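You operate a simulated robot arm through the tools that you are given. There is no shell and no other tool. Be economical: measure what you need, move in short steps, check, and stop when the job is done.

The job below is to be done with a simulated two-armed robot. You get a single attempt, and the scene is never put back.

Task
Fetch the green battery from the top of the tool trolley and set it on the lower shelf of the service cart. Pick up the sample bottle from the top of the steel workbench with one hand, pass it to the other hand and put it on the bench before the small parts washer. Stack the 10 filter element from the top of the steel workbench on top of the 30 filter element. Put the yellow tape roll from the top of the steel workbench on the ledge of the day tank and the white tape roll on the flat green block. Put the brass cylinder in the red tray. Lift the lid of the waste bin open. The order is free. Set down upright: sample bottle.

The check looks at the end state, three seconds after you hand in, the way a careful person would. Anything else that was tipped, shoved, dropped, spilled or broken makes it a failure. Lids that push on must go on centred and level and be pressed home; caps that screw on are set level and turned clockwise until they are tight.

Robot
Two 7-joint arms with two-finger parallel grippers on one trunk, on a base that drives. Base frame: it is fixed to the floor where the robot stands at the start and does not move with it; the origin is under the middle of the robot, x ahead of it, y to its left, z up; the surface under the hand at the start is at about z = 582. Readings come in mm, degrees, newtons and seconds.
The left shoulder is at the start at [110, 169, 1361], the right one opposite. With the tool pointing down near the work surface each hand reaches from about 100 to 660 mm from the robot's upright axis, wherever it stands, measured 20 degrees to its own side. Places, roughly: battery [500, 250, 750]; bench before the small parts washer (12x15 cm) [-860, -2020, 900]; brass cylinder [250, -2250, 1000]; filter element [750, -2250, 1000]; flat green block (12x9x3 cm) [200, -2100, 900]; ledge of the day tank [-4500, -2500, 600]; lid of the waste bin [700, -300, 600]; lower shelf of the service cart [2800, 1200, 200]; red tray [3000, 1500, 750]; sample bottle [750, -2000, 1000]; tape roll [0, -2250, 1000]. Payload 1.57 kg a hand.
The TCP of each hand is the grasp point between the finger pads, 30 mm short of the fingertips. In the tool frame z runs along the fingers and y along their closing line. Largest opening 80 mm; finger width 17, thickness 12; the body of the gripper, 40 by 82 mm, starts 80 mm behind the TCP.
Orientation is that of the tool frame in the base frame, as [roll, pitch, yaw] about the fixed x, y, z axes, in that order (R = Rz(yaw) Ry(pitch) Rx(roll)). With the fingers straight down and closing along the base's y, the tool's x points along the base's -x, its y along +y and its z along -z.

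Tools
- The arms move only by the tool apply_moves. It takes "left_increments", "right_increments" or both (then of equal length, played together; a hand with none holds still); each is a list of rows, each a list of 3 entries, a list of its own where there are three numbers: the shift along the base's x, y, z in mm, then the turn, a rotation vector about the base's x, y, z in degrees, then the gripper command, from -1 (fully open) to 1 (shut), values between in proportion. In form: [[[x, y, z], [rx, ry, rz], grip], ...]. A call has 1 to 12 rows; each row is the pose to reach, as a shift and turn from the pose commanded when the call began. Rows are played at 5 a second. More than 50 mm and 8.6 degrees between two rows, or a gripper value outside its range, and nothing of the call is played. Where a pose cannot be reached the arm comes as near as it can. A force on the tool above 40 N (or 10 N above the force at the start of the call, whichever is more), or a blocked arm, ends the call early, and 0.2 s more pass. The fingers move at their own pace (about 72 mm/s each) and stop on an object; they squeeze with about 41 N. The grip force told is the motor's: it shows also when the fingers shut on nothing. Time passes only in rows, and 0.2 s behind the last, so rows that repeat a pose let the fingers close. The reply holds the time, the measured pose of the TCP, the force on the tool along the base axes, the opening and the grip force, in the units named above and with some noise, with the torque about the TCP (base axes, N m) and any sound that the robot's microphone picked up.
- Cameras (640 x 400 px; columns grow to the right, rows downward): "scene" is now at [168.7, 2.8, 1537]; the picture's right is [-0.00, -1.00, 0.00], its down [-0.82, 0.00, -0.57] and it looks along [0.57, -0.00, -0.82] (base axes); focal length 286 px, centre (320, 200). "left" rides on the left gripper at [72, 7, -122] in its tool frame; the picture's right is [-0.09, 1.00, 0.00], its down [-0.84, -0.08, -0.54] and it looks along [-0.54, -0.05, 0.84] (tool axes); focal length 238 px, centre (320, 200). "right" rides on the right gripper at [72, -7, -122] in its tool frame; the picture's right is [0.09, 1.00, 0.00], its down [-0.84, 0.08, -0.54] and it looks along [-0.54, 0.05, 0.84] (tool axes); focal length 238 px, centre (320, 200). There is no depth. A picture from a camera that has moved, and an enlarged one, comes with that camera's place and axes in the base frame and with its lens. The place of the scene camera against the robot may be out by one fixed shift of up to 25 mm in any direction.
- capture(camera): a new picture of that camera. No time passes.
- move_column(by): slides the trunk up (or, below 0, down) by that many mm; the arms and the scene camera ride with it, the base frame stays. It gives what a move gives, with no picture.
- steer(legs): drives the robot by 1 to 6 legs, each [ahead, left, turn to the left] in mm, mm and degrees, along the robot's own axes; the way and the turn of a leg run together, so that a leg with both is an arc; at most 1500 mm and 180 degrees a leg. The arms and the cameras ride along, it lands a little off, and it stops where it bumps. It gives what a move gives.
- pan_tilt(pan, tilt): turns the head with the scene camera to pan (to the left, within 86 degrees either way) and tilt (down, from -29 to 69), counted from straight ahead of the robot. It gives what a move gives.
- zoom(camera, box): a new picture of the part [left, top, right, bottom] of that camera's present view, enlarged. No time passes.
- sign_off(): hands the job in; it is judged then, once.

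Work in short steps. Places have to be worked out from the pictures, the camera data and where the tool is seen: move nearer, look again, correct. Check each grasp and each placing, and mend what went wrong. You have 207 turns and 190 pictures in all, those below and enlarged ones among them. Open the grippers and draw the arms clear of the work before you hand the job in, unless the task says otherwise; then end with one line.

The tools are called as name(argument=value, ...) on one line, values as JSON. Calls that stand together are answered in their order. apply_moves: Moves the arms, as the interface text tells. Its arguments: {"type":"object","properties":{"left_increments":{"type":"array","items":{"type":"array"}},"right_increments":{"type":"array","items":{"type":"array"}}},"required":[]} The other tools are called the same way: move_column (by) slides the trunk up or down; steer (legs) drives the base; pan_tilt (pan, tilt) turns the head that bears the scene camera; capture (camera) takes a picture; zoom (camera, box) takes an enlarged picture of a part of a camera's view; sign_off () hands the job in.

At the start:

```text
clock: 0.0
left_tool_pos: [651.6, 286.5, 1070.0]
left_tool_rot: [-180.0, 0.1, 180.0]
left_force: [-0.5, -0.2, -0.9]
left_moment: [0.0, -0.03, 0.03]
left_grip_width: 80.2
left_grip_force: 0.1
right_tool_pos: [643.5, -303.2, 1087.7]
right_tool_rot: [-180.0, 0.0, -179.9]
right_force: [-0.2, 0.0, 0.3]
right_moment: [-0.01, 0.02, -0.01]
right_grip_width: 79.9
right_grip_force: 0.0
trunk travel left (down, up): [-675.0, 215.0]
robot x, y, heading: [1.4, 0.4, 0.3]
head pan, tilt: [-0.1, 55.4]
```

scene: 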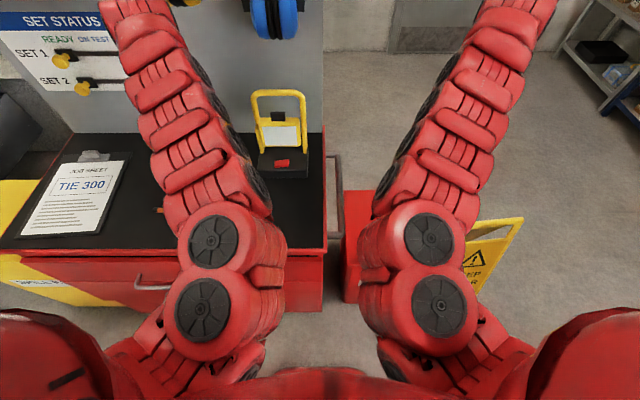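
right: 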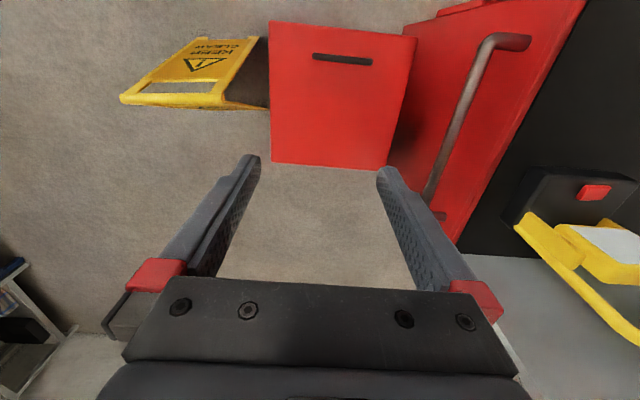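
left: 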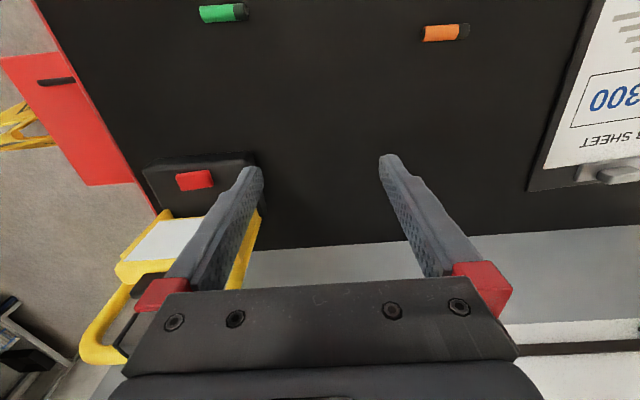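

The green battery is the left-camera object at the top left. I'll move the left hand down and nearer to it, then look again to triangulate.

apply_moves(left_increments=[[[-25, -25, -30], [0, 0, 0], -1], [[-50, -50, -60], [0, 0, 0], -1], [[-75, -75, -90], [0, 0, 0], -1], [[-100, -100, -120], [0, 0, 0], -1], [[-120, -125, -150], [0, 0, 0], -1], [[-140, -140, -180], [0, 0, 0], -1], [[-140, -140, -220], [0, 0, 0], -1]])

capture(camera="left")

zoom(camera="right", box=[100, 0, 500, 250])

```text
clock: 1.6
left_tool_pos: [630.9, 266.3, 1039.9]
left_tool_rot: [-179.9, 0.0, 179.8]
left_force: [0.6, -0.6, 0.8]
left_moment: [0.0, -0.03, -0.02]
left_grip_width: 80.0
left_grip_force: 0.1
left hand out of reach, approached as far as the arm can: row 1, 2, 3, 4, 5, 6, 7
right_tool_pos: [642.1, -304.1, 1088.2]
right_tool_rot: [-179.9, -0.1, -179.9]
right_force: [-0.7, 0.0, 0.4]
right_moment: [0.0, -0.01, 0.02]
right_grip_width: 79.8
right_grip_force: 0.0
trunk travel left (down, up): [-675.0, 215.0]
robot x, y, heading: [-3.1, 0.7, 0.1]
head pan, tilt: [-0.1, 55.4]
```

```text
186 pictures are left
camera left: at [559.6, 272.3, 1160.8], right [0.09, 1.0, 0.0], down [0.84, -0.08, 0.54], along [0.54, -0.05, -0.84], focal length 238 px, centre (320, 200)
```

left: 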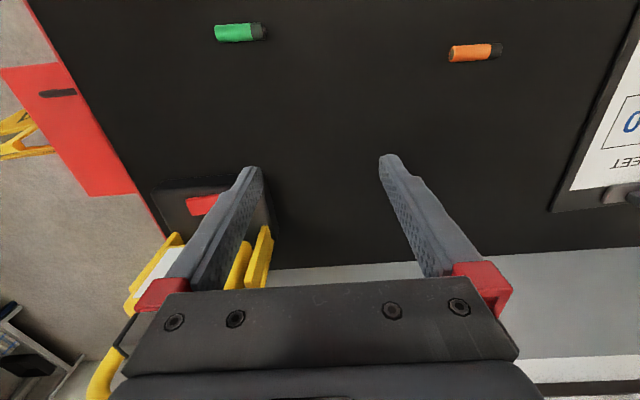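

```text
1.60 times, centred on (300, 125) of right
camera zoom: at [570.7, -311.1, 1210.3], right [-0.09, 1.0, 0.0], down [0.84, 0.08, 0.54], along [0.54, 0.05, -0.84], focal length 381 px, centre (352, 320)
```

zoom: 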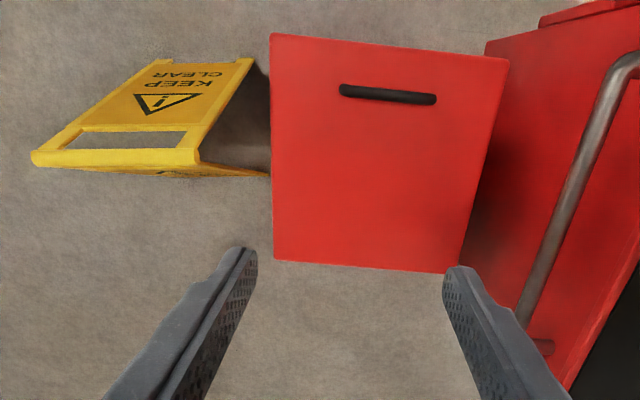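

The motion stopped because folding the arm that way is out of reach. I'll go straight down first, which also gives a better baseline for the height of the trolley top.

apply_moves(left_increments=[[[0, 0, -45], [0, 0, 0], -1], [[0, 0, -90], [0, 0, 0], -1], [[0, 0, -130], [0, 0, 0], -1], [[0, 0, -170], [0, 0, 0], -1], [[0, 0, -170], [0, 0, 0], -1]])

capture(camera="left")

```text
clock: 2.6
left_tool_pos: [632.4, 271.5, 889.3]
left_tool_rot: [-179.9, 0.0, -179.9]
left_force: [-5.0, -0.6, 4.6]
left_moment: [0.03, -0.48, -0.02]
left_grip_width: 77.8
left_grip_force: 0.1
left hand out of reach, approached as far as the arm can: row 1
right_tool_pos: [641.2, -305.2, 1088.9]
right_tool_rot: [-180.0, 0.1, 180.0]
right_force: [-0.2, -0.2, 0.1]
right_moment: [-0.02, 0.03, 0.01]
right_grip_width: 80.0
right_grip_force: 0.1
trunk travel left (down, up): [-675.0, 215.0]
robot x, y, heading: [2.7, -0.1, -0.2]
head pan, tilt: [-0.1, 55.4]
stopped in row 4 (left hand): the force on the tool passed its limit at 154 N (the readings are from after the stop); the commanded pose is now the measured one
```

```text
184 pictures are left
camera left: at [560.1, 278.0, 1011.5], right [0.09, 1.0, 0.0], down [0.84, -0.08, 0.54], along [0.54, -0.05, -0.84], focal length 238 px, centre (320, 200)
```

left: 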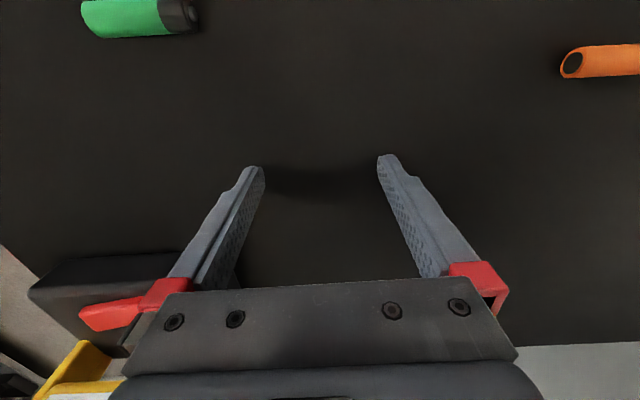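

The fingers touched the trolley top, so its surface is at z≈857. That puts the battery at about (540, 191), lying along y, about 50 mm long and 19 mm across. I'll rise and turn the hand so it closes along x.

apply_moves(left_increments=[[[0, 0, 40], [0, 0, 0], -1], [[0, 0, 80], [0, 0, -8], -1], [[-10, -10, 80], [0, 0, -16.5], -1], [[-20, -20, 80], [0, 0, -25], -1], [[-30, -30, 80], [0, 0, -33.5], -1], [[-40, -40, 80], [0, 0, -42], -1], [[-50, -50, 80], [0, 0, -50.5], -1], [[-60, -60, 80], [0, 0, -59], -1], [[-70, -70, 80], [0, 0, -67.5], -1], [[-80, -80, 80], [0, 0, -76], -1], [[-90, -80, 80], [0, 0, -84.5], -1], [[-92, -80, 80], [0, 0, -93], -1]])

capture(camera="left")

```text
clock: 5.0
left_tool_pos: [580.7, 168.2, 893.1]
left_tool_rot: [-177.4, 8.8, 121.2]
left_force: [-2.8, 0.2, 7.4]
left_moment: [0.21, -0.23, 0.06]
left_grip_width: 78.6
left_grip_force: 0.2
left hand out of reach, approached as far as the arm can: row 3, 4, 5, 6, 7, 8, 9, 10, 11
right_tool_pos: [642.6, -300.7, 1088.0]
right_tool_rot: [180.0, -0.1, -179.8]
right_force: [-0.3, -0.3, 0.6]
right_moment: [-0.03, 0.0, 0.01]
right_grip_width: 79.8
right_grip_force: 0.0
trunk travel left (down, up): [-675.0, 215.0]
robot x, y, heading: [2.7, 1.8, 0.4]
head pan, tilt: [-0.1, 55.4]
stopped in row 11 (left hand): the force on the tool passed its limit at 185 N (the readings are from after the stop); the commanded pose is now the measured one
```

```text
183 pictures are left
camera left: at [544.7, 251.9, 1001.6], right [0.9, 0.43, -0.03], down [0.34, -0.66, 0.67], along [0.27, -0.61, -0.74], focal length 238 px, centre (320, 200)
```

left: 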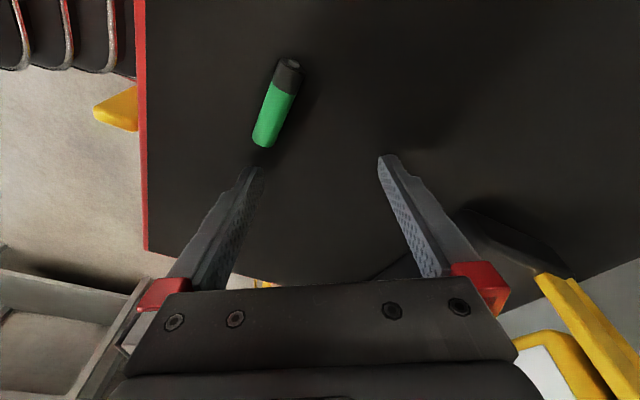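

The arm cannot fold enough with the shoulder this low and it was pushed down again. I'll raise the trunk fully, which lifts the hand clear and gives more room above the surface.

move_column(by=215)

capture(camera="left")

capture(camera="scene")

```text
clock: 7.2
left_tool_pos: [581.8, 167.2, 1107.7]
left_tool_rot: [-177.3, 8.6, 121.3]
left_force: [-0.4, 0.1, -0.8]
left_moment: [-0.01, -0.01, -0.01]
left_grip_width: 80.0
left_grip_force: 0.1
right_tool_pos: [643.5, -303.7, 1302.0]
right_tool_rot: [-180.0, -0.1, -179.8]
right_force: [0.4, -0.3, 0.1]
right_moment: [0.03, 0.01, -0.02]
right_grip_width: 79.8
right_grip_force: 0.0
trunk travel left (down, up): [-890.0, 0.0]
robot x, y, heading: [-2.9, -0.7, -0.1]
head pan, tilt: [-0.1, 55.4]
```

```text
182 pictures are left
camera left: at [546.0, 249.7, 1216.2], right [0.9, 0.43, -0.03], down [0.34, -0.66, 0.66], along [0.27, -0.61, -0.75], focal length 238 px, centre (320, 200)
```

left: 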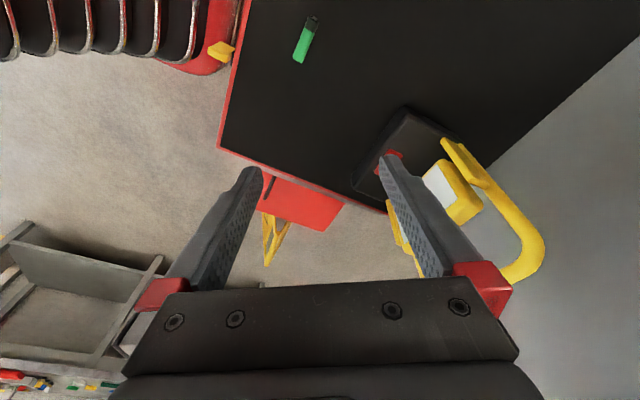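

```text
181 pictures are left
camera scene: at [169.2, 3.1, 1751.9], right [0.0, -1.0, 0.0], down [-0.82, 0.0, -0.57], along [0.57, 0.0, -0.82], focal length 286 px, centre (320, 200)
```

scene: 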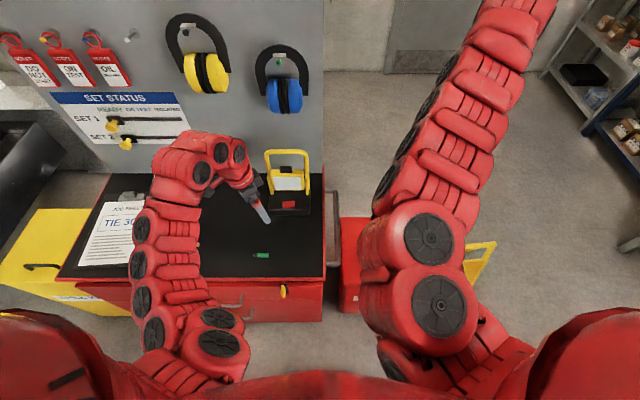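

The battery is confirmed near (542, 192). I'll level the tool first, then yaw it.

apply_moves(left_increments=[[[-5, 0, -30], [4.4, 1.1, 0], -1], [[-10, 0, -60], [8.75, 2.16, 0], -1], [[-20, 10, -100], [8.75, 2.16, 0], -1], [[-20, 10, -100], [8.75, 2.16, 0], -1]])

```text
clock: 8.2
left_tool_pos: [561.3, 176.0, 1007.8]
left_tool_rot: [180.0, -0.1, 121.2]
left_force: [-0.2, 0.5, 0.1]
left_moment: [0.02, -0.01, 0.0]
left_grip_width: 80.2
left_grip_force: 0.0
right_tool_pos: [644.9, -304.6, 1302.4]
right_tool_rot: [-180.0, 0.0, -179.9]
right_force: [0.4, -0.7, -0.3]
right_moment: [0.01, 0.03, 0.0]
right_grip_width: 79.9
right_grip_force: 0.1
trunk travel left (down, up): [-890.0, 0.0]
robot x, y, heading: [-2.0, 0.4, -0.1]
head pan, tilt: [-0.1, 55.4]
```

The tool is now level, and the arm can reach in this posture. Next I'll yaw −35° and move over the battery at z≈930.

apply_moves(left_increments=[[[-5, 5, -20], [0, 0, -8], -1], [[-10, 10, -40], [0, 0, -16], -1], [[-15, 15, -60], [0, 0, -24], -1], [[-19, 16, -75], [0, 0, -32], -1], [[-19, 16, -75], [0, 0, -35], -1], [[-19, 16, -75], [0, 0, -35], -1]])

capture(camera="left")

```text
clock: 9.7
left_tool_pos: [542.7, 193.8, 931.4]
left_tool_rot: [179.9, 0.0, 86.0]
left_force: [-0.1, 0.0, -0.3]
left_moment: [0.02, -0.02, -0.01]
left_grip_width: 80.1
left_grip_force: 0.0
right_tool_pos: [644.4, -303.7, 1301.8]
right_tool_rot: [-180.0, -0.1, -179.8]
right_force: [0.0, 0.3, 0.1]
right_moment: [-0.01, 0.0, -0.01]
right_grip_width: 79.9
right_grip_force: 0.0
trunk travel left (down, up): [-890.0, 0.0]
robot x, y, heading: [0.8, -0.1, 0.0]
head pan, tilt: [-0.1, 55.4]
```

```text
180 pictures are left
camera left: at [554.3, 264.6, 1053.9], right [0.99, -0.16, 0.0], down [-0.14, -0.83, 0.54], along [-0.09, -0.53, -0.84], focal length 238 px, centre (320, 200)
```

left: 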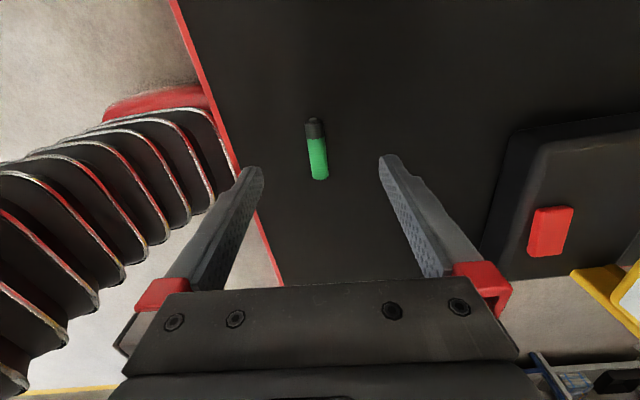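

The battery is centred between the fingers. I'll descend until the tips are just above the surface and close.

apply_moves(left_increments=[[[-3, 1, -25], [0, 0, 0], -1], [[-3, 1, -37], [0, 0, 0], -1], [[-3, 1, -37], [0, 0, 0], 0.4], [[-3, 1, -37], [0, 0, 0], 1], [[-3, 1, -37], [0, 0, 0], 1], [[-3, 1, -37], [0, 0, 0], 1]])

capture(camera="left")

```text
clock: 11.1
left_tool_pos: [537.5, 194.3, 894.7]
left_tool_rot: [180.0, 0.0, 86.1]
left_force: [0.6, 0.3, -0.6]
left_moment: [-0.01, 0.04, -0.02]
left_grip_width: 12.9
left_grip_force: 29.3
right_tool_pos: [644.6, -303.5, 1301.5]
right_tool_rot: [-179.9, -0.1, -179.8]
right_force: [0.3, -0.3, 0.4]
right_moment: [0.0, 0.03, 0.03]
right_grip_width: 80.0
right_grip_force: 0.1
trunk travel left (down, up): [-890.0, 0.0]
robot x, y, heading: [-0.1, -0.9, 0.2]
head pan, tilt: [-0.1, 55.4]
```

```text
179 pictures are left
camera left: at [551.0, 265.7, 1016.3], right [0.99, -0.16, 0.0], down [-0.13, -0.83, 0.54], along [-0.09, -0.53, -0.84], focal length 238 px, centre (320, 200)
```

left: 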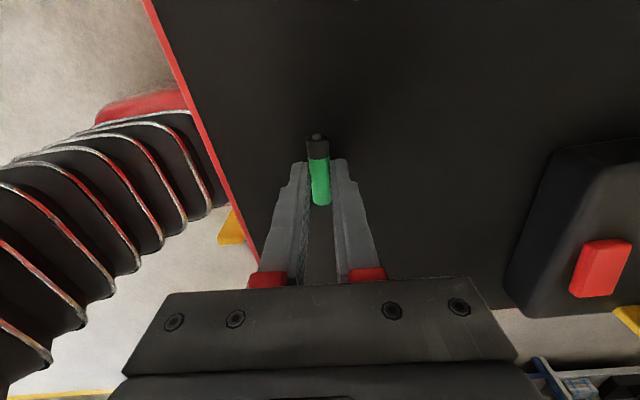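

The grip reads 12.9 mm, so I'm holding only the upper half. I'll reopen slightly, go 4 mm deeper, close again and lift.

apply_moves(left_increments=[[[0, 0, 0], [0, 0, 0], 0.2], [[0, 0, -4], [0, 0, 0], 0.2], [[0, 0, -4], [0, 0, 0], 1], [[0, 0, -4], [0, 0, 0], 1], [[0, 0, -4], [0, 0, 0], 1], [[0, 0, 36], [0, 0, 0], 1], [[0, 0, 86], [0, 0, 0], 1], [[0, 0, 136], [0, 0, 0], 1]])

capture(camera="left")

```text
clock: 12.8
left_tool_pos: [538.8, 195.6, 1033.9]
left_tool_rot: [180.0, -0.1, 86.1]
left_force: [0.6, 0.5, -0.3]
left_moment: [0.0, -0.01, -0.01]
left_grip_width: 0.1
left_grip_force: 21.6
right_tool_pos: [642.8, -303.4, 1302.2]
right_tool_rot: [-180.0, -0.1, -179.8]
right_force: [-0.1, -0.1, -0.2]
right_moment: [0.01, 0.01, 0.01]
right_grip_width: 80.1
right_grip_force: 0.1
trunk travel left (down, up): [-890.0, 0.0]
robot x, y, heading: [3.4, 0.4, 0.1]
head pan, tilt: [-0.1, 55.4]
```

```text
178 pictures are left
camera left: at [551.4, 266.6, 1154.1], right [0.99, -0.16, 0.0], down [-0.13, -0.83, 0.54], along [-0.09, -0.53, -0.84], focal length 238 px, centre (320, 200)
```

left: 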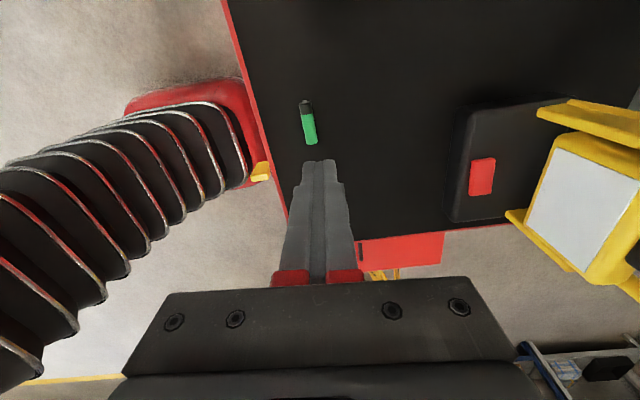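

The battery slipped out from under the tips and now lies slightly nearer, at about (522, 195). I'll open, move above it and look again.

apply_moves(left_increments=[[[-8, 0, -40], [0, 0, 0], -1], [[-16, 0, -80], [0, 0, 0], -1], [[-16, 0, -100], [0, 0, 0], -1], [[-16, 0, -100], [0, 0, 0], -1]])

capture(camera="left")

```text
clock: 13.8
left_tool_pos: [522.8, 195.5, 931.1]
left_tool_rot: [179.9, 0.0, 86.1]
left_force: [0.3, -0.3, -0.8]
left_moment: [-0.01, -0.02, -0.02]
left_grip_width: 79.9
left_grip_force: 0.0
right_tool_pos: [643.3, -302.4, 1302.7]
right_tool_rot: [-179.9, 0.0, -179.9]
right_force: [-1.0, -0.9, -0.1]
right_moment: [-0.01, 0.02, 0.01]
right_grip_width: 79.9
right_grip_force: 0.1
trunk travel left (down, up): [-890.0, 0.0]
robot x, y, heading: [1.5, 2.4, 0.0]
head pan, tilt: [-0.1, 55.4]
```

```text
177 pictures are left
camera left: at [535.3, 265.7, 1052.8], right [0.99, -0.16, 0.0], down [-0.14, -0.83, 0.54], along [-0.09, -0.53, -0.84], focal length 238 px, centre (320, 200)
```

left: 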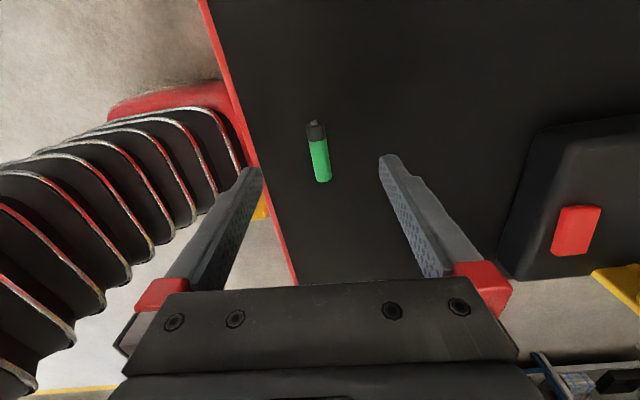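

The battery is at about (522, 194), still aligned with y. I'll descend in small steps until I feel the surface.

apply_moves(left_increments=[[[-1, -1, -30], [0, 0, 0], -1], [[-1, -1, -38], [0, 0, 0], -1], [[-1, -1, -41], [0, 0, 0], -1], [[-1, -1, -42], [0, 0, 0], -1], [[-1, -1, -43], [0, 0, 0], -1], [[-1, -1, -44], [0, 0, 0], -1], [[-1, -1, -45], [0, 0, 0], -1], [[-1, -1, -46], [0, 0, 0], -1], [[-1, -1, -47], [0, 0, 0], -1]])

```text
clock: 15.5
left_tool_pos: [522.1, 193.6, 891.0]
left_tool_rot: [179.6, -0.3, 86.2]
left_force: [-9.7, -1.4, 27.2]
left_moment: [-0.02, 1.55, 0.08]
left_grip_width: 79.9
left_grip_force: 0.1
right_tool_pos: [639.5, -304.9, 1304.1]
right_tool_rot: [179.9, 0.0, -179.9]
right_force: [0.5, 1.4, -0.2]
right_moment: [0.01, 0.03, 0.0]
right_grip_width: 79.9
right_grip_force: 0.1
trunk travel left (down, up): [-890.0, 0.0]
robot x, y, heading: [2.3, -0.1, 0.1]
head pan, tilt: [-0.1, 55.4]
stopped in row 8 (left hand): the force on the tool passed its limit at 42 N (the readings are from after the stop); the commanded pose is now the measured one
```

The surface is felt at TCP z≈891. I'll raise 1 mm and close here, then check the width.

apply_moves(left_increments=[[[0, 0, 1], [0, 0, 0], -0.3], [[0, 0, 1], [0, 0, 0], 0.4], [[0, 0, 1], [0, 0, 0], 1], [[0, 0, 1], [0, 0, 0], 1], [[0, 0, 1], [0, 0, 0], 1], [[0, 0, 1], [0, 0, 0], 1]])

zoom(camera="left", box=[220, 80, 420, 220])

```text
clock: 16.1
left_tool_pos: [520.0, 193.7, 889.9]
left_tool_rot: [-180.0, 0.0, 86.2]
left_force: [-11.5, 0.8, 25.5]
left_moment: [-0.21, 0.8, -0.09]
left_grip_width: 37.5
left_grip_force: 8.1
right_tool_pos: [640.4, -303.9, 1303.0]
right_tool_rot: [179.9, -0.2, -179.8]
right_force: [0.5, -0.5, -0.7]
right_moment: [-0.02, 0.04, 0.01]
right_grip_width: 80.1
right_grip_force: 0.0
trunk travel left (down, up): [-890.0, 0.0]
robot x, y, heading: [-1.2, 1.2, 0.1]
head pan, tilt: [-0.1, 55.4]
stopped in row 2 (left hand): the force on the tool passed its limit at 42 N (the readings are from after the stop); the commanded pose is now the measured one
```

```text
2.86 times, centred on (320, 150) of left
camera zoom: at [532.0, 264.6, 1011.7], right [0.99, -0.16, 0.0], down [-0.13, -0.83, 0.54], along [-0.09, -0.53, -0.84], focal length 681 px, centre (320, 343)
```

zoom: 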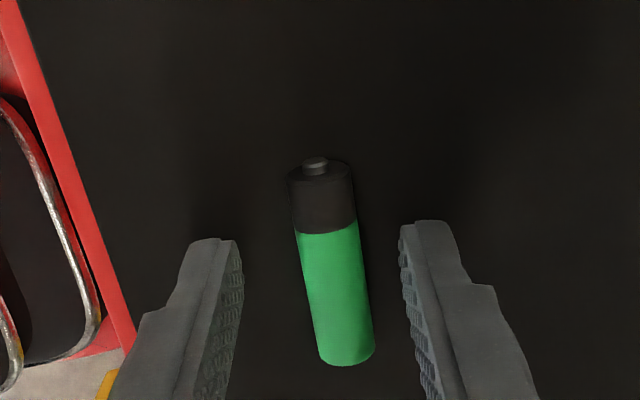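

The tips are still pressing on the table. I'll raise 2.5 mm and close.

apply_moves(left_increments=[[[0, 0, 2.5], [0, 0, 0], 0], [[0, 0, 2.5], [0, 0, 0], 0.4], [[0, 0, 2.5], [0, 0, 0], 0.8], [[0, 0, 2.5], [0, 0, 0], 1], [[0, 0, 2.5], [0, 0, 0], 1], [[0, 0, 2.5], [0, 0, 0], 1]])

zoom(camera="left", box=[220, 80, 420, 220])

```text
clock: 17.5
left_tool_pos: [521.1, 193.9, 890.4]
left_tool_rot: [-179.9, 0.0, 86.2]
left_force: [-0.1, -0.1, -0.4]
left_moment: [-0.01, -0.02, 0.0]
left_grip_width: 12.7
left_grip_force: 30.1
right_tool_pos: [643.7, -302.8, 1302.0]
right_tool_rot: [-180.0, -0.1, -179.9]
right_force: [-0.2, 0.4, -0.8]
right_moment: [-0.03, 0.01, -0.02]
right_grip_width: 79.9
right_grip_force: 0.0
trunk travel left (down, up): [-890.0, 0.0]
robot x, y, heading: [-1.0, -0.7, 0.4]
head pan, tilt: [-0.1, 55.4]
```

```text
2.86 times, centred on (320, 150) of left
camera zoom: at [533.7, 265.0, 1012.4], right [0.99, -0.16, 0.0], down [-0.13, -0.83, 0.54], along [-0.09, -0.53, -0.84], focal length 681 px, centre (320, 343)
```

zoom: 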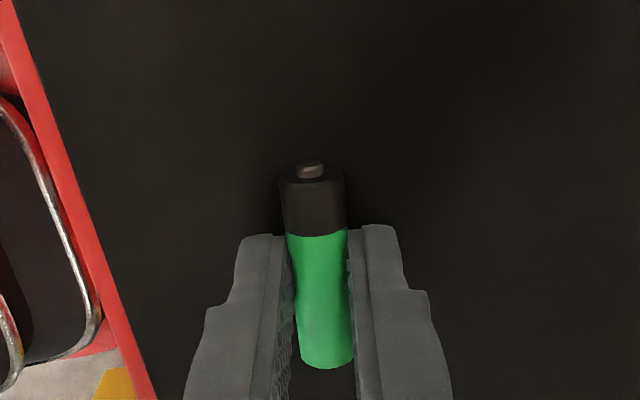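

It is gripped at 12.7 mm with no pressing. I'll lift slowly.

apply_moves(left_increments=[[[0, 0, 5], [0, 0, 0], 1], [[0, 0, 15], [0, 0, 0], 1], [[0, 0, 30], [0, 0, 0], 1], [[0, 0, 50], [0, 0, 0], 1]])

capture(camera="left")

```text
clock: 18.5
left_tool_pos: [521.7, 195.7, 940.5]
left_tool_rot: [-179.8, -0.1, 86.2]
left_force: [0.3, 0.8, 0.3]
left_moment: [-0.02, 0.02, 0.03]
left_grip_width: 12.6
left_grip_force: 29.4
right_tool_pos: [641.7, -303.0, 1303.8]
right_tool_rot: [179.9, -0.1, -179.9]
right_force: [-0.2, 0.1, -0.4]
right_moment: [0.01, -0.01, 0.01]
right_grip_width: 79.8
right_grip_force: 0.0
trunk travel left (down, up): [-890.0, 0.0]
robot x, y, heading: [2.0, -2.9, 0.2]
head pan, tilt: [-0.1, 55.4]
```

```text
174 pictures are left
camera left: at [534.1, 265.9, 1062.0], right [0.99, -0.16, 0.0], down [-0.13, -0.83, 0.54], along [-0.09, -0.53, -0.84], focal length 238 px, centre (320, 200)
```

left: 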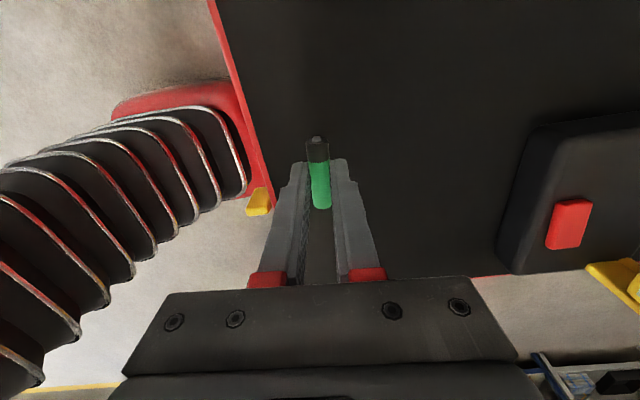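

The battery is held. While I'm here I'll look at the waste bin to understand its lid.

pan_tilt(pan=-25, tilt=60)

capture(camera="scene")

zoom(camera="right", box=[230, 0, 470, 150])

```text
clock: 19.4
left_tool_pos: [522.1, 194.4, 940.4]
left_tool_rot: [-179.8, -0.2, 86.1]
left_force: [-0.5, -0.3, 0.6]
left_moment: [0.01, 0.0, 0.0]
left_grip_width: 12.5
left_grip_force: 30.0
right_tool_pos: [642.9, -301.9, 1301.3]
right_tool_rot: [-179.9, -0.2, -179.9]
right_force: [0.3, -0.2, 0.0]
right_moment: [0.03, -0.02, -0.02]
right_grip_width: 80.1
right_grip_force: 0.0
trunk travel left (down, up): [-890.0, 0.0]
robot x, y, heading: [-3.9, -0.3, 0.0]
head pan, tilt: [-25.0, 60.0]
```

```text
173 pictures are left
camera scene: at [157.6, -24.7, 1746.4], right [-0.42, -0.91, 0.0], down [-0.79, 0.36, -0.5], along [0.45, -0.21, -0.87], focal length 286 px, centre (320, 200)
```

scene: 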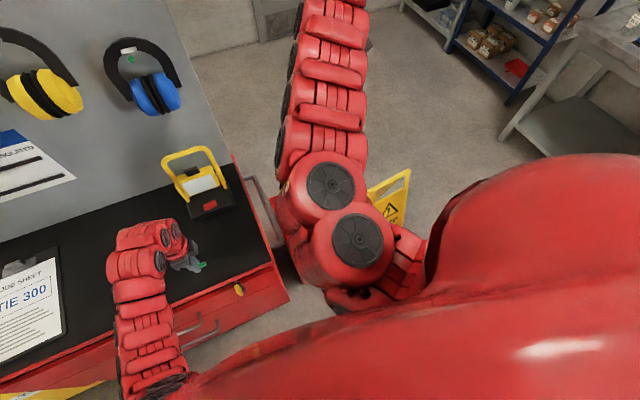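

```text
2.67 times, centred on (350, 75) of right
camera zoom: at [571.0, -310.2, 1424.5], right [-0.09, 1.0, 0.0], down [0.84, 0.08, 0.54], along [0.54, 0.05, -0.84], focal length 636 px, centre (240, 533)
```

zoom: 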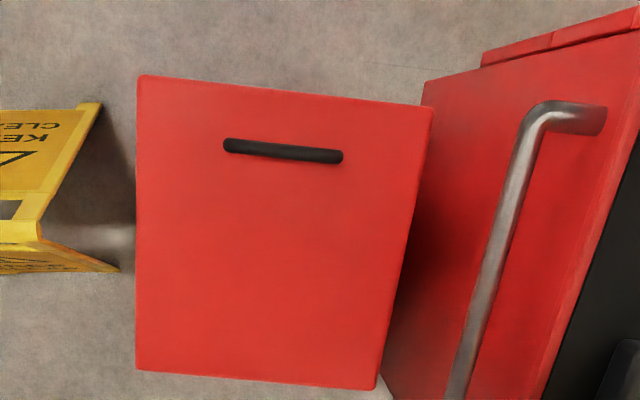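

The lid seems to slope down toward me, with a dark bar handle near its front edge. I'll raise the left hand out of the way, lower the trunk and bring the right hand camera closer to see the bin better.

apply_moves(left_increments=[[[10, 10, 45], [0, 0, 0], 1], [[20, 20, 90], [0, 0, 0], 1], [[35, 30, 135], [0, 0, 0], 1], [[50, 40, 180], [0, 0, 0], 1], [[65, 50, 225], [0, 0, 0], 1], [[80, 60, 270], [0, 0, 0], 1], [[95, 75, 310], [0, 0, 0], 1], [[110, 90, 345], [0, 0, 0], 1], [[125, 90, 345], [0, 0, 0], 1]])

move_column(by=-215)

```text
clock: 21.4
left_tool_pos: [638.3, 290.6, 1271.5]
left_tool_rot: [-178.1, -1.2, 85.9]
left_force: [2.4, -3.5, 7.1]
left_moment: [0.22, 0.1, 0.02]
left_grip_width: 12.8
left_grip_force: 29.5
left hand out of reach, approached as far as the arm can: row 4, 5, 6, 7
right_tool_pos: [644.0, -303.8, 1301.4]
right_tool_rot: [179.9, -0.2, -180.0]
right_force: [0.9, -0.3, -1.1]
right_moment: [0.0, 0.05, 0.0]
right_grip_width: 80.2
right_grip_force: 0.1
trunk travel left (down, up): [-890.0, 0.0]
robot x, y, heading: [-0.2, 0.4, 0.0]
head pan, tilt: [-25.0, 60.0]
```

```text
clock: 23.7
left_tool_pos: [642.0, 287.4, 1067.3]
left_tool_rot: [-179.9, 0.0, 86.0]
left_force: [0.2, -0.1, 0.2]
left_moment: [-0.01, 0.02, -0.01]
left_grip_width: 12.7
left_grip_force: 29.9
right_tool_pos: [642.2, -303.0, 1087.7]
right_tool_rot: [180.0, -0.1, -179.9]
right_force: [-0.8, 0.1, 0.1]
right_moment: [0.0, 0.0, -0.01]
right_grip_width: 80.1
right_grip_force: 0.1
trunk travel left (down, up): [-675.0, 215.0]
robot x, y, heading: [-0.1, -0.9, 0.0]
head pan, tilt: [-25.0, 60.0]
```

Now I'll lower the right hand straight down in steps to see the bin lid up close.

apply_moves(right_increments=[[[-5, 5, -45], [0, 0, 0], -1], [[-10, 10, -90], [0, 0, 0], -1], [[-20, 20, -135], [0, 0, 0], -1], [[-30, 30, -180], [0, 0, 0], -1], [[-40, 40, -220], [0, 0, 0], -1], [[-40, 40, -220], [0, 0, 0], -1]])

capture(camera="right")

capture(camera="scene")

```text
clock: 25.1
left_tool_pos: [641.8, 287.2, 1067.1]
left_tool_rot: [-179.9, -0.1, 86.3]
left_force: [-0.4, -0.1, 0.7]
left_moment: [-0.02, 0.03, 0.01]
left_grip_width: 12.7
left_grip_force: 29.5
right_tool_pos: [604.6, -260.2, 866.7]
right_tool_rot: [179.9, -0.2, -179.9]
right_force: [0.1, 0.4, -0.4]
right_moment: [0.01, 0.01, -0.02]
right_grip_width: 79.9
right_grip_force: 0.0
right hand out of reach, approached as far as the arm can: row 3, 4
trunk travel left (down, up): [-675.0, 215.0]
robot x, y, heading: [-1.2, 1.4, 0.2]
head pan, tilt: [-25.0, 60.0]
```

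```text
171 pictures are left
camera right: at [532.6, -267.1, 988.5], right [-0.09, 1.0, 0.0], down [0.84, 0.08, 0.54], along [0.54, 0.05, -0.84], focal length 238 px, centre (320, 200)
```

right: 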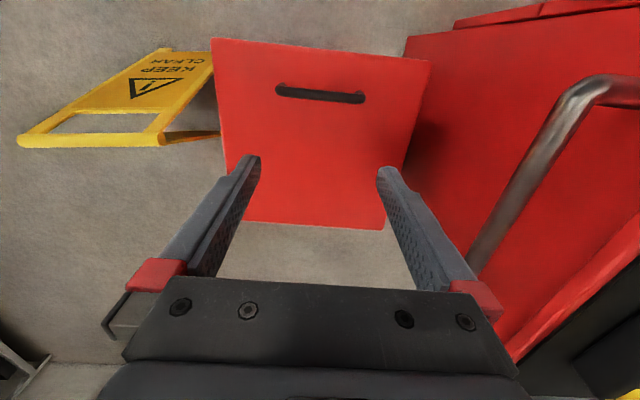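

```text
170 pictures are left
camera scene: at [158.0, -24.0, 1531.4], right [-0.42, -0.91, 0.0], down [-0.79, 0.36, -0.5], along [0.45, -0.21, -0.87], focal length 286 px, centre (320, 200)
```

scene: 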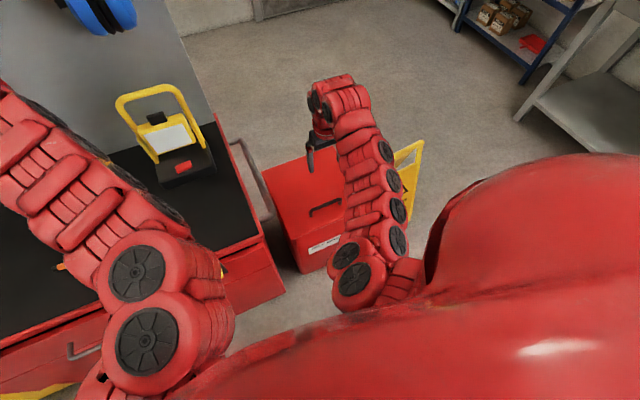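

The lid is flat at z≈600, spanning x 536–841 and y −422…−108, with the handle near (588, −262). I'll zoom in for the handle's shape and the lid edge.

zoom(camera="scene", box=[250, 140, 410, 280])

zoom(camera="right", box=[240, 30, 400, 130])

```text
2.86 times, centred on (330, 210) of scene
camera zoom: at [158.0, -24.0, 1531.4], right [-0.42, -0.91, 0.0], down [-0.79, 0.36, -0.5], along [0.45, -0.21, -0.87], focal length 818 px, centre (291, 171)
```

zoom: 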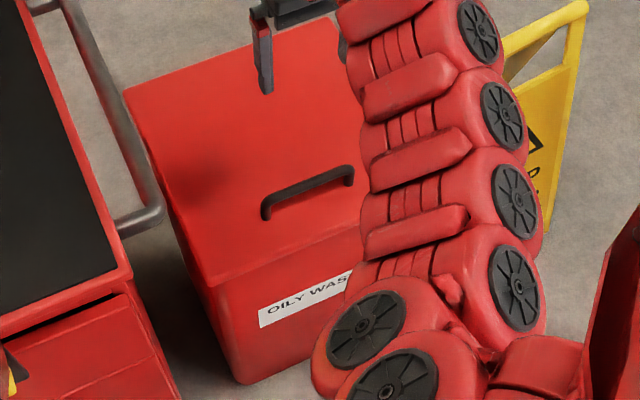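

```text
4.00 times, centred on (320, 80) of right
camera zoom: at [532.6, -267.1, 988.5], right [-0.09, 1.0, 0.0], down [0.84, 0.08, 0.54], along [0.54, 0.05, -0.84], focal length 953 px, centre (320, 680)
```

zoom: 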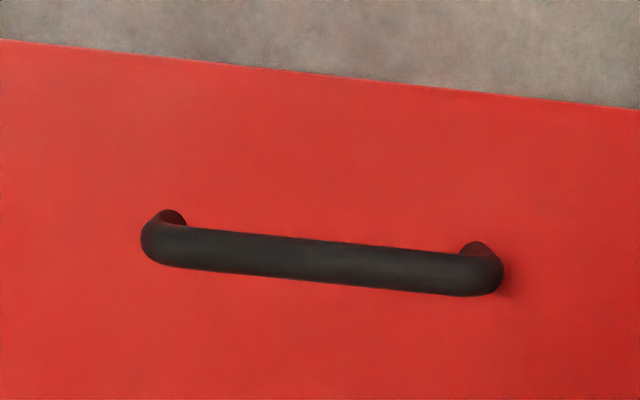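

It's a round U-bar handle along y, standing about 30 mm above the lid. I'll grip it with the fingers closing along x and swing it about the far hinge (x≈841). First I'll yaw the right hand +90° and test the reach toward (850, −262, 900) in free air.

apply_moves(right_increments=[[[10, 0, 5], [0, 0, 8.2], -1], [[20, 0, 10], [0, 0, 16.4], -1], [[40, 0, 15], [0, 0, 24.6], -1], [[60, 0, 20], [0, 0, 32.8], -1], [[80, 0, 25], [0, 0, 41], -1], [[110, 0, 30], [0, 0, 49.2], -1], [[140, 0, 30], [0, 0, 57.4], -1], [[170, 0, 30], [0, 0, 65.6], -1], [[200, 0, 30], [0, 0, 73.8], -1], [[225, 0, 30], [0, 0, 82], -1], [[250, 0, 30], [0, 0, 90], -1], [[250, 0, 30], [0, 0, 90], -1]])

capture(camera="right")

```text
clock: 27.7
left_tool_pos: [641.6, 288.3, 1067.2]
left_tool_rot: [-179.9, -0.1, 86.3]
left_force: [-0.3, -0.6, -0.6]
left_moment: [-0.04, -0.03, -0.01]
left_grip_width: 12.6
left_grip_force: 29.6
right_tool_pos: [721.8, -242.1, 909.3]
right_tool_rot: [179.9, -0.1, -89.7]
right_force: [0.2, -0.4, -0.4]
right_moment: [0.0, 0.0, 0.03]
right_grip_width: 79.7
right_grip_force: 0.0
right hand out of reach, approached as far as the arm can: row 7, 8, 9, 10, 11, 12
trunk travel left (down, up): [-675.0, 215.0]
robot x, y, heading: [-3.0, 3.9, 0.1]
head pan, tilt: [-25.0, 60.0]
```

```text
167 pictures are left
camera right: at [728.2, -314.5, 1031.3], right [-1.0, -0.1, 0.0], down [-0.08, 0.84, 0.54], along [-0.05, 0.54, -0.84], focal length 238 px, centre (320, 200)
```

right: 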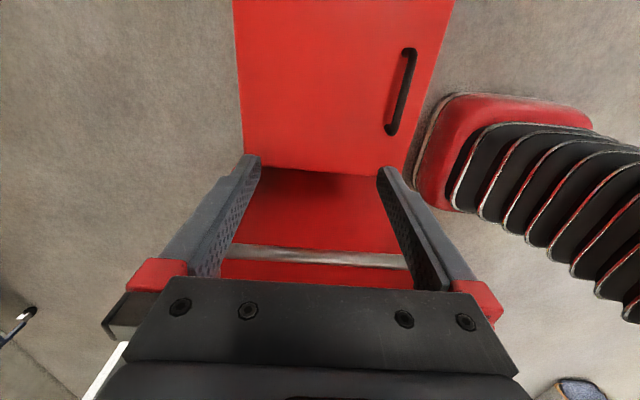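

The reach ends at about x = 722, so I need the base about 140 mm nearer. I'll creep forward in two small legs and watch for bumps.

steer(legs=[[70, 0, 0], [70, 0, 0]])

```text
clock: 29.3
left_tool_pos: [780.8, 286.8, 1067.8]
left_tool_rot: [-179.9, -0.2, 86.0]
left_force: [0.5, -0.2, -0.9]
left_moment: [0.05, -0.01, -0.04]
left_grip_width: 12.8
left_grip_force: 29.9
right_tool_pos: [859.3, -243.2, 909.4]
right_tool_rot: [180.0, -0.1, -89.9]
right_force: [-0.2, -1.5, -0.2]
right_moment: [-0.01, 0.04, -0.01]
right_grip_width: 79.8
right_grip_force: 0.2
trunk travel left (down, up): [-675.0, 215.0]
robot x, y, heading: [138.2, -3.3, 0.1]
head pan, tilt: [-25.0, 60.0]
```

The drive was clean. Now I'll bring the right hand back and down to just above the handle.

apply_moves(right_increments=[[[-20, -2, -40], [0, 0, 0], -1], [[-45, -4, -80], [0, 0, 0], -1], [[-75, -6, -115], [0, 0, 0], -1], [[-110, -8, -150], [0, 0, 0], -1], [[-150, -10, -175], [0, 0, 0], -1], [[-195, -14, -190], [0, 0, 0], -1], [[-235, -17, -200], [0, 0, 0], -1], [[-271, -19, -209], [0, 0, 0], -1], [[-271, -19, -209], [0, 0, 0], -1]])

capture(camera="right")

```text
clock: 31.3
left_tool_pos: [781.0, 287.2, 1068.3]
left_tool_rot: [-179.8, 0.0, 86.1]
left_force: [0.1, 1.0, -0.3]
left_moment: [-0.03, -0.03, 0.0]
left_grip_width: 12.6
left_grip_force: 29.0
right_tool_pos: [588.6, -262.0, 702.6]
right_tool_rot: [-179.9, -0.1, -89.9]
right_force: [0.1, 0.3, 0.9]
right_moment: [0.01, -0.01, 0.0]
right_grip_width: 80.3
right_grip_force: 0.1
trunk travel left (down, up): [-675.0, 215.0]
robot x, y, heading: [141.6, 4.5, -0.0]
head pan, tilt: [-25.0, 60.0]
```

```text
166 pictures are left
camera right: at [594.6, -334.1, 824.4], right [-1.0, -0.09, 0.0], down [-0.08, 0.84, 0.54], along [-0.05, 0.54, -0.84], focal length 238 px, centre (320, 200)
```

right: 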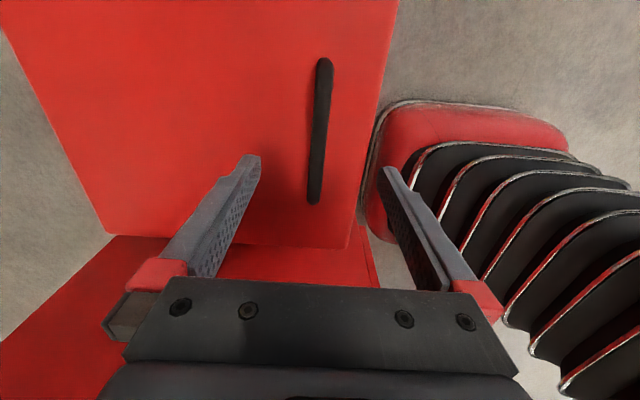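

The bar is centred between the fingers at x≈589. I'll descend to TCP z≈645, with the tips about 15 mm above the lid, and close.

apply_moves(right_increments=[[[1, -5, -30], [0, 0, 0], -1], [[1, -5, -50], [0, 0, 0], -1], [[1, -5, -57], [0, 0, 0], 0], [[1, -5, -57], [0, 0, 0], 1], [[1, -5, -57], [0, 0, 0], 1], [[1, -5, -57], [0, 0, 0], 1], [[1, -5, -57], [0, 0, 0], 1]])

capture(camera="right")

```text
clock: 32.9
left_tool_pos: [781.1, 286.4, 1068.8]
left_tool_rot: [180.0, 0.0, 86.2]
left_force: [0.0, -0.9, 0.3]
left_moment: [0.0, -0.01, -0.03]
left_grip_width: 12.8
left_grip_force: 30.2
right_tool_pos: [590.0, -268.0, 643.9]
right_tool_rot: [-180.0, -0.1, -89.9]
right_force: [3.9, -1.1, -4.4]
right_moment: [-0.17, -0.08, -0.05]
right_grip_width: 13.7
right_grip_force: 30.5
trunk travel left (down, up): [-675.0, 215.0]
robot x, y, heading: [137.5, 1.9, 0.3]
head pan, tilt: [-25.0, 60.0]
```

```text
165 pictures are left
camera right: at [596.2, -340.8, 766.0], right [-1.0, -0.09, 0.0], down [-0.08, 0.84, 0.54], along [-0.05, 0.54, -0.84], focal length 238 px, centre (320, 200)
```

right: 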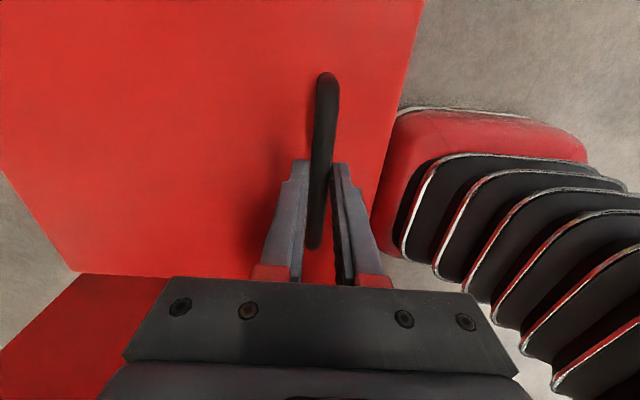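

The handle is gripped. I'll swing it up along the arc to about 24° first and check the forces.

apply_moves(right_increments=[[[3, 0, 17], [0, 0, 0], 1], [[7.3, 0, 34.6], [0, 0, 0], 1], [[13, 0, 51], [0, 0, 0], 1], [[19.4, 0, 67.8], [0, 0, 0], 1], [[27, 0, 84], [0, 0, 0], 1], [[35.9, 0, 99.1], [0, 0, 0], 1]])

capture(camera="right")

```text
clock: 33.9
left_tool_pos: [781.6, 288.1, 1068.4]
left_tool_rot: [-179.9, 0.0, 86.1]
left_force: [-0.1, 0.4, -0.5]
left_moment: [0.0, 0.01, 0.01]
left_grip_width: 12.7
left_grip_force: 29.7
right_tool_pos: [612.3, -268.7, 710.9]
right_tool_rot: [-179.6, -0.2, -89.9]
right_force: [7.7, -3.2, -7.7]
right_moment: [0.02, -0.15, -0.14]
right_grip_width: 13.8
right_grip_force: 30.5
trunk travel left (down, up): [-675.0, 215.0]
robot x, y, heading: [137.8, 2.2, -0.2]
head pan, tilt: [-25.0, 60.0]
stopped in row 5 (right hand): the force on the tool passed its limit at 44 N (the readings are from after the stop); the commanded pose is now the measured one
```

```text
164 pictures are left
camera right: at [617.6, -340.5, 833.5], right [-1.0, -0.09, -0.01], down [-0.08, 0.84, 0.54], along [-0.04, 0.54, -0.84], focal length 238 px, centre (320, 200)
```

right: 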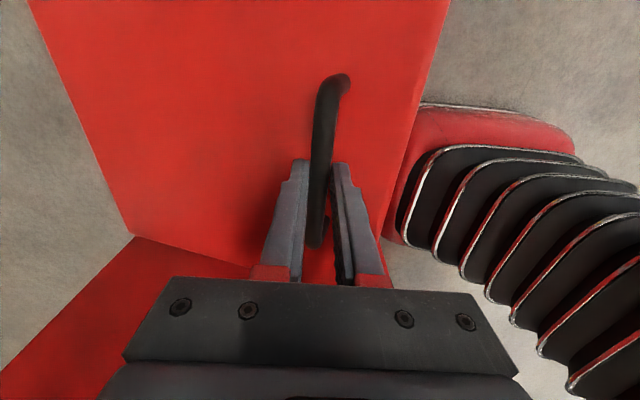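

The lid is rising, about 17° so far. The measured path suggests the hinge is nearer, at x≈805. I'll continue along a refined arc in smaller steps.

apply_moves(right_increments=[[[5, 0, 8], [0, 0, 0], 1], [[9, 0, 14], [0, 0, 0], 1], [[13, 0, 20], [0, 0, 0], 1], [[17, 0, 26], [0, 0, 0], 1], [[22, 0, 32], [0, 0, 0], 1], [[27, 0, 38], [0, 0, 0], 1], [[32, 0, 44], [0, 0, 0], 1], [[36, 0, 49], [0, 0, 0], 1], [[41.5, 0, 54.5], [0, 0, 0], 1], [[47, 0, 59.5], [0, 0, 0], 1], [[52.5, 0, 65], [0, 0, 0], 1], [[58, 0, 69.6], [0, 0, 0], 1]])

capture(camera="right")

```text
clock: 36.0
left_tool_pos: [779.6, 288.8, 1068.4]
left_tool_rot: [-180.0, 0.1, 86.3]
left_force: [1.0, -0.6, -0.5]
left_moment: [0.01, 0.01, 0.02]
left_grip_width: 12.8
left_grip_force: 29.4
right_tool_pos: [647.6, -268.0, 764.5]
right_tool_rot: [179.7, -0.3, -90.0]
right_force: [-22.3, 0.3, 12.0]
right_moment: [0.29, 0.78, -0.08]
right_grip_width: 13.8
right_grip_force: 30.6
trunk travel left (down, up): [-675.0, 215.0]
robot x, y, heading: [139.0, 0.7, 0.2]
head pan, tilt: [-25.0, 60.0]
stopped in row 10 (right hand): the force on the tool passed its limit at 41 N (the readings are from after the stop); the commanded pose is now the measured one
```

```text
163 pictures are left
camera right: at [653.4, -340.0, 887.3], right [-1.0, -0.09, 0.0], down [-0.08, 0.84, 0.54], along [-0.05, 0.54, -0.84], focal length 238 px, centre (320, 200)
```

right: 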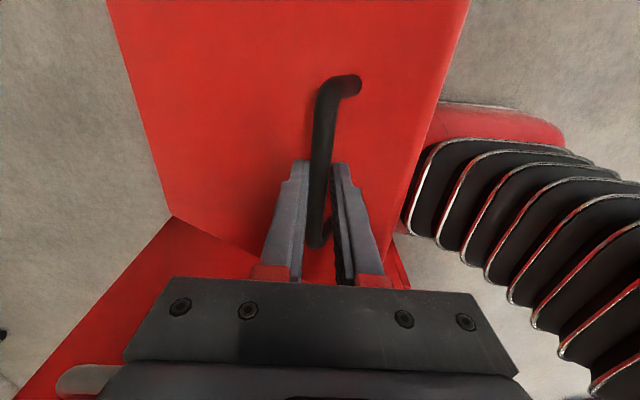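

Three points now fix the hinge at about (843, 583), and the lid is at about 30°. I'll continue on that arc to about 62°.

apply_moves(right_increments=[[[8, 0, 8.7], [0, 0, 0], 1], [[16.5, 0, 17.4], [0, 0, 0], 1], [[25.2, 0, 25.6], [0, 0, 0], 1], [[34.5, 0, 33.4], [0, 0, 0], 1], [[44, 0, 40.6], [0, 0, 0], 1], [[53.8, 0, 47.4], [0, 0, 0], 1], [[64, 0, 53.7], [0, 0, 0], 1], [[74.5, 0, 59.6], [0, 0, 0], 1], [[85, 0, 65], [0, 0, 0], 1], [[96, 0, 70], [0, 0, 0], 1], [[107, 0, 74.2], [0, 0, 0], 1], [[118.5, 0, 78.1], [0, 0, 0], 1]])

capture(camera="right")

```text
clock: 38.6
left_tool_pos: [778.3, 288.0, 1069.6]
left_tool_rot: [179.9, 0.1, 86.3]
left_force: [-0.4, -0.4, -0.2]
left_moment: [-0.01, 0.0, 0.04]
left_grip_width: 12.7
left_grip_force: 30.2
right_tool_pos: [767.9, -268.4, 845.4]
right_tool_rot: [-179.5, -0.3, -90.0]
right_force: [-11.1, -4.5, 28.0]
right_moment: [0.03, 0.28, -0.43]
right_grip_width: 14.0
right_grip_force: 30.8
trunk travel left (down, up): [-675.0, 215.0]
robot x, y, heading: [139.3, 1.1, 0.0]
head pan, tilt: [-25.0, 60.0]
```

```text
162 pictures are left
camera right: at [772.5, -339.5, 968.2], right [-1.0, -0.09, -0.01], down [-0.08, 0.84, 0.54], along [-0.04, 0.53, -0.84], focal length 238 px, centre (320, 200)
```

right: 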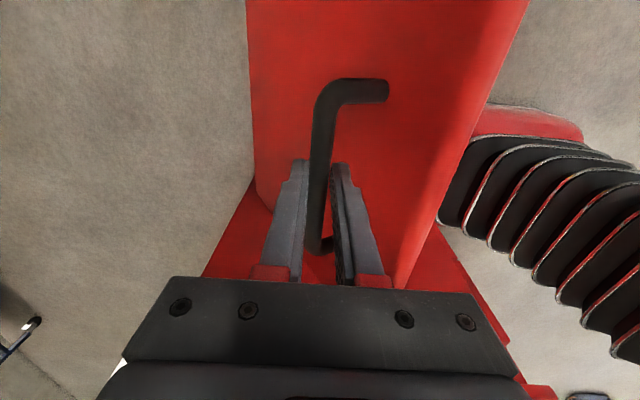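

The lid is at about 63° and the forces are acceptable. I'll continue to about 82°, allowing the arc to run slightly higher.

apply_moves(right_increments=[[[8, 0, 4.5], [0, 0, 0], 1], [[16.7, 0, 6.9], [0, 0, 0], 1], [[25, 0, 8.8], [0, 0, 0], 1], [[34.5, 0, 10.2], [0, 0, 0], 1], [[43, 0, 11.5], [0, 0, 0], 1], [[52.4, 0, 12.4], [0, 0, 0], 1], [[61, 0, 13], [0, 0, 0], 1], [[70.5, 0, 13.3], [0, 0, 0], 1], [[79, 0, 13.2], [0, 0, 0], 1], [[88, 0, 12.8], [0, 0, 0], 1]])

capture(camera="right")

capture(camera="scene")

```text
clock: 40.8
left_tool_pos: [779.1, 288.0, 1069.0]
left_tool_rot: [179.9, 0.0, 86.2]
left_force: [-0.5, -0.6, -0.4]
left_moment: [0.01, -0.04, 0.01]
left_grip_width: 12.5
left_grip_force: 30.7
right_tool_pos: [847.8, -268.4, 857.9]
right_tool_rot: [-179.7, -0.3, -89.9]
right_force: [-2.2, -1.7, 17.4]
right_moment: [0.08, 0.03, -0.35]
right_grip_width: 13.6
right_grip_force: 29.6
right hand out of reach, approached as far as the arm can: row 10
trunk travel left (down, up): [-675.0, 215.0]
robot x, y, heading: [138.3, 0.6, 0.2]
head pan, tilt: [-25.0, 60.0]
```

```text
161 pictures are left
camera right: at [853.7, -339.6, 980.4], right [-1.0, -0.09, -0.01], down [-0.08, 0.84, 0.54], along [-0.05, 0.54, -0.84], focal length 238 px, centre (320, 200)
```

right: 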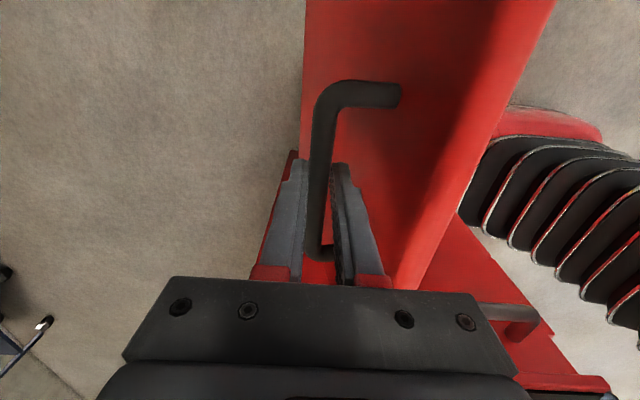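

```text
160 pictures are left
camera scene: at [294.8, -23.8, 1531.7], right [-0.42, -0.91, 0.0], down [-0.78, 0.36, -0.5], along [0.45, -0.21, -0.87], focal length 286 px, centre (320, 200)
```

scene: 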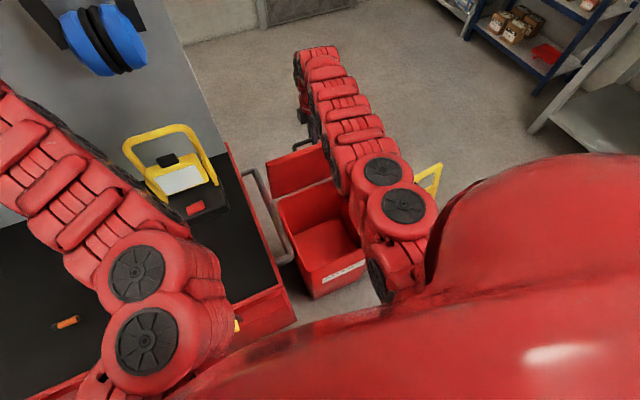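

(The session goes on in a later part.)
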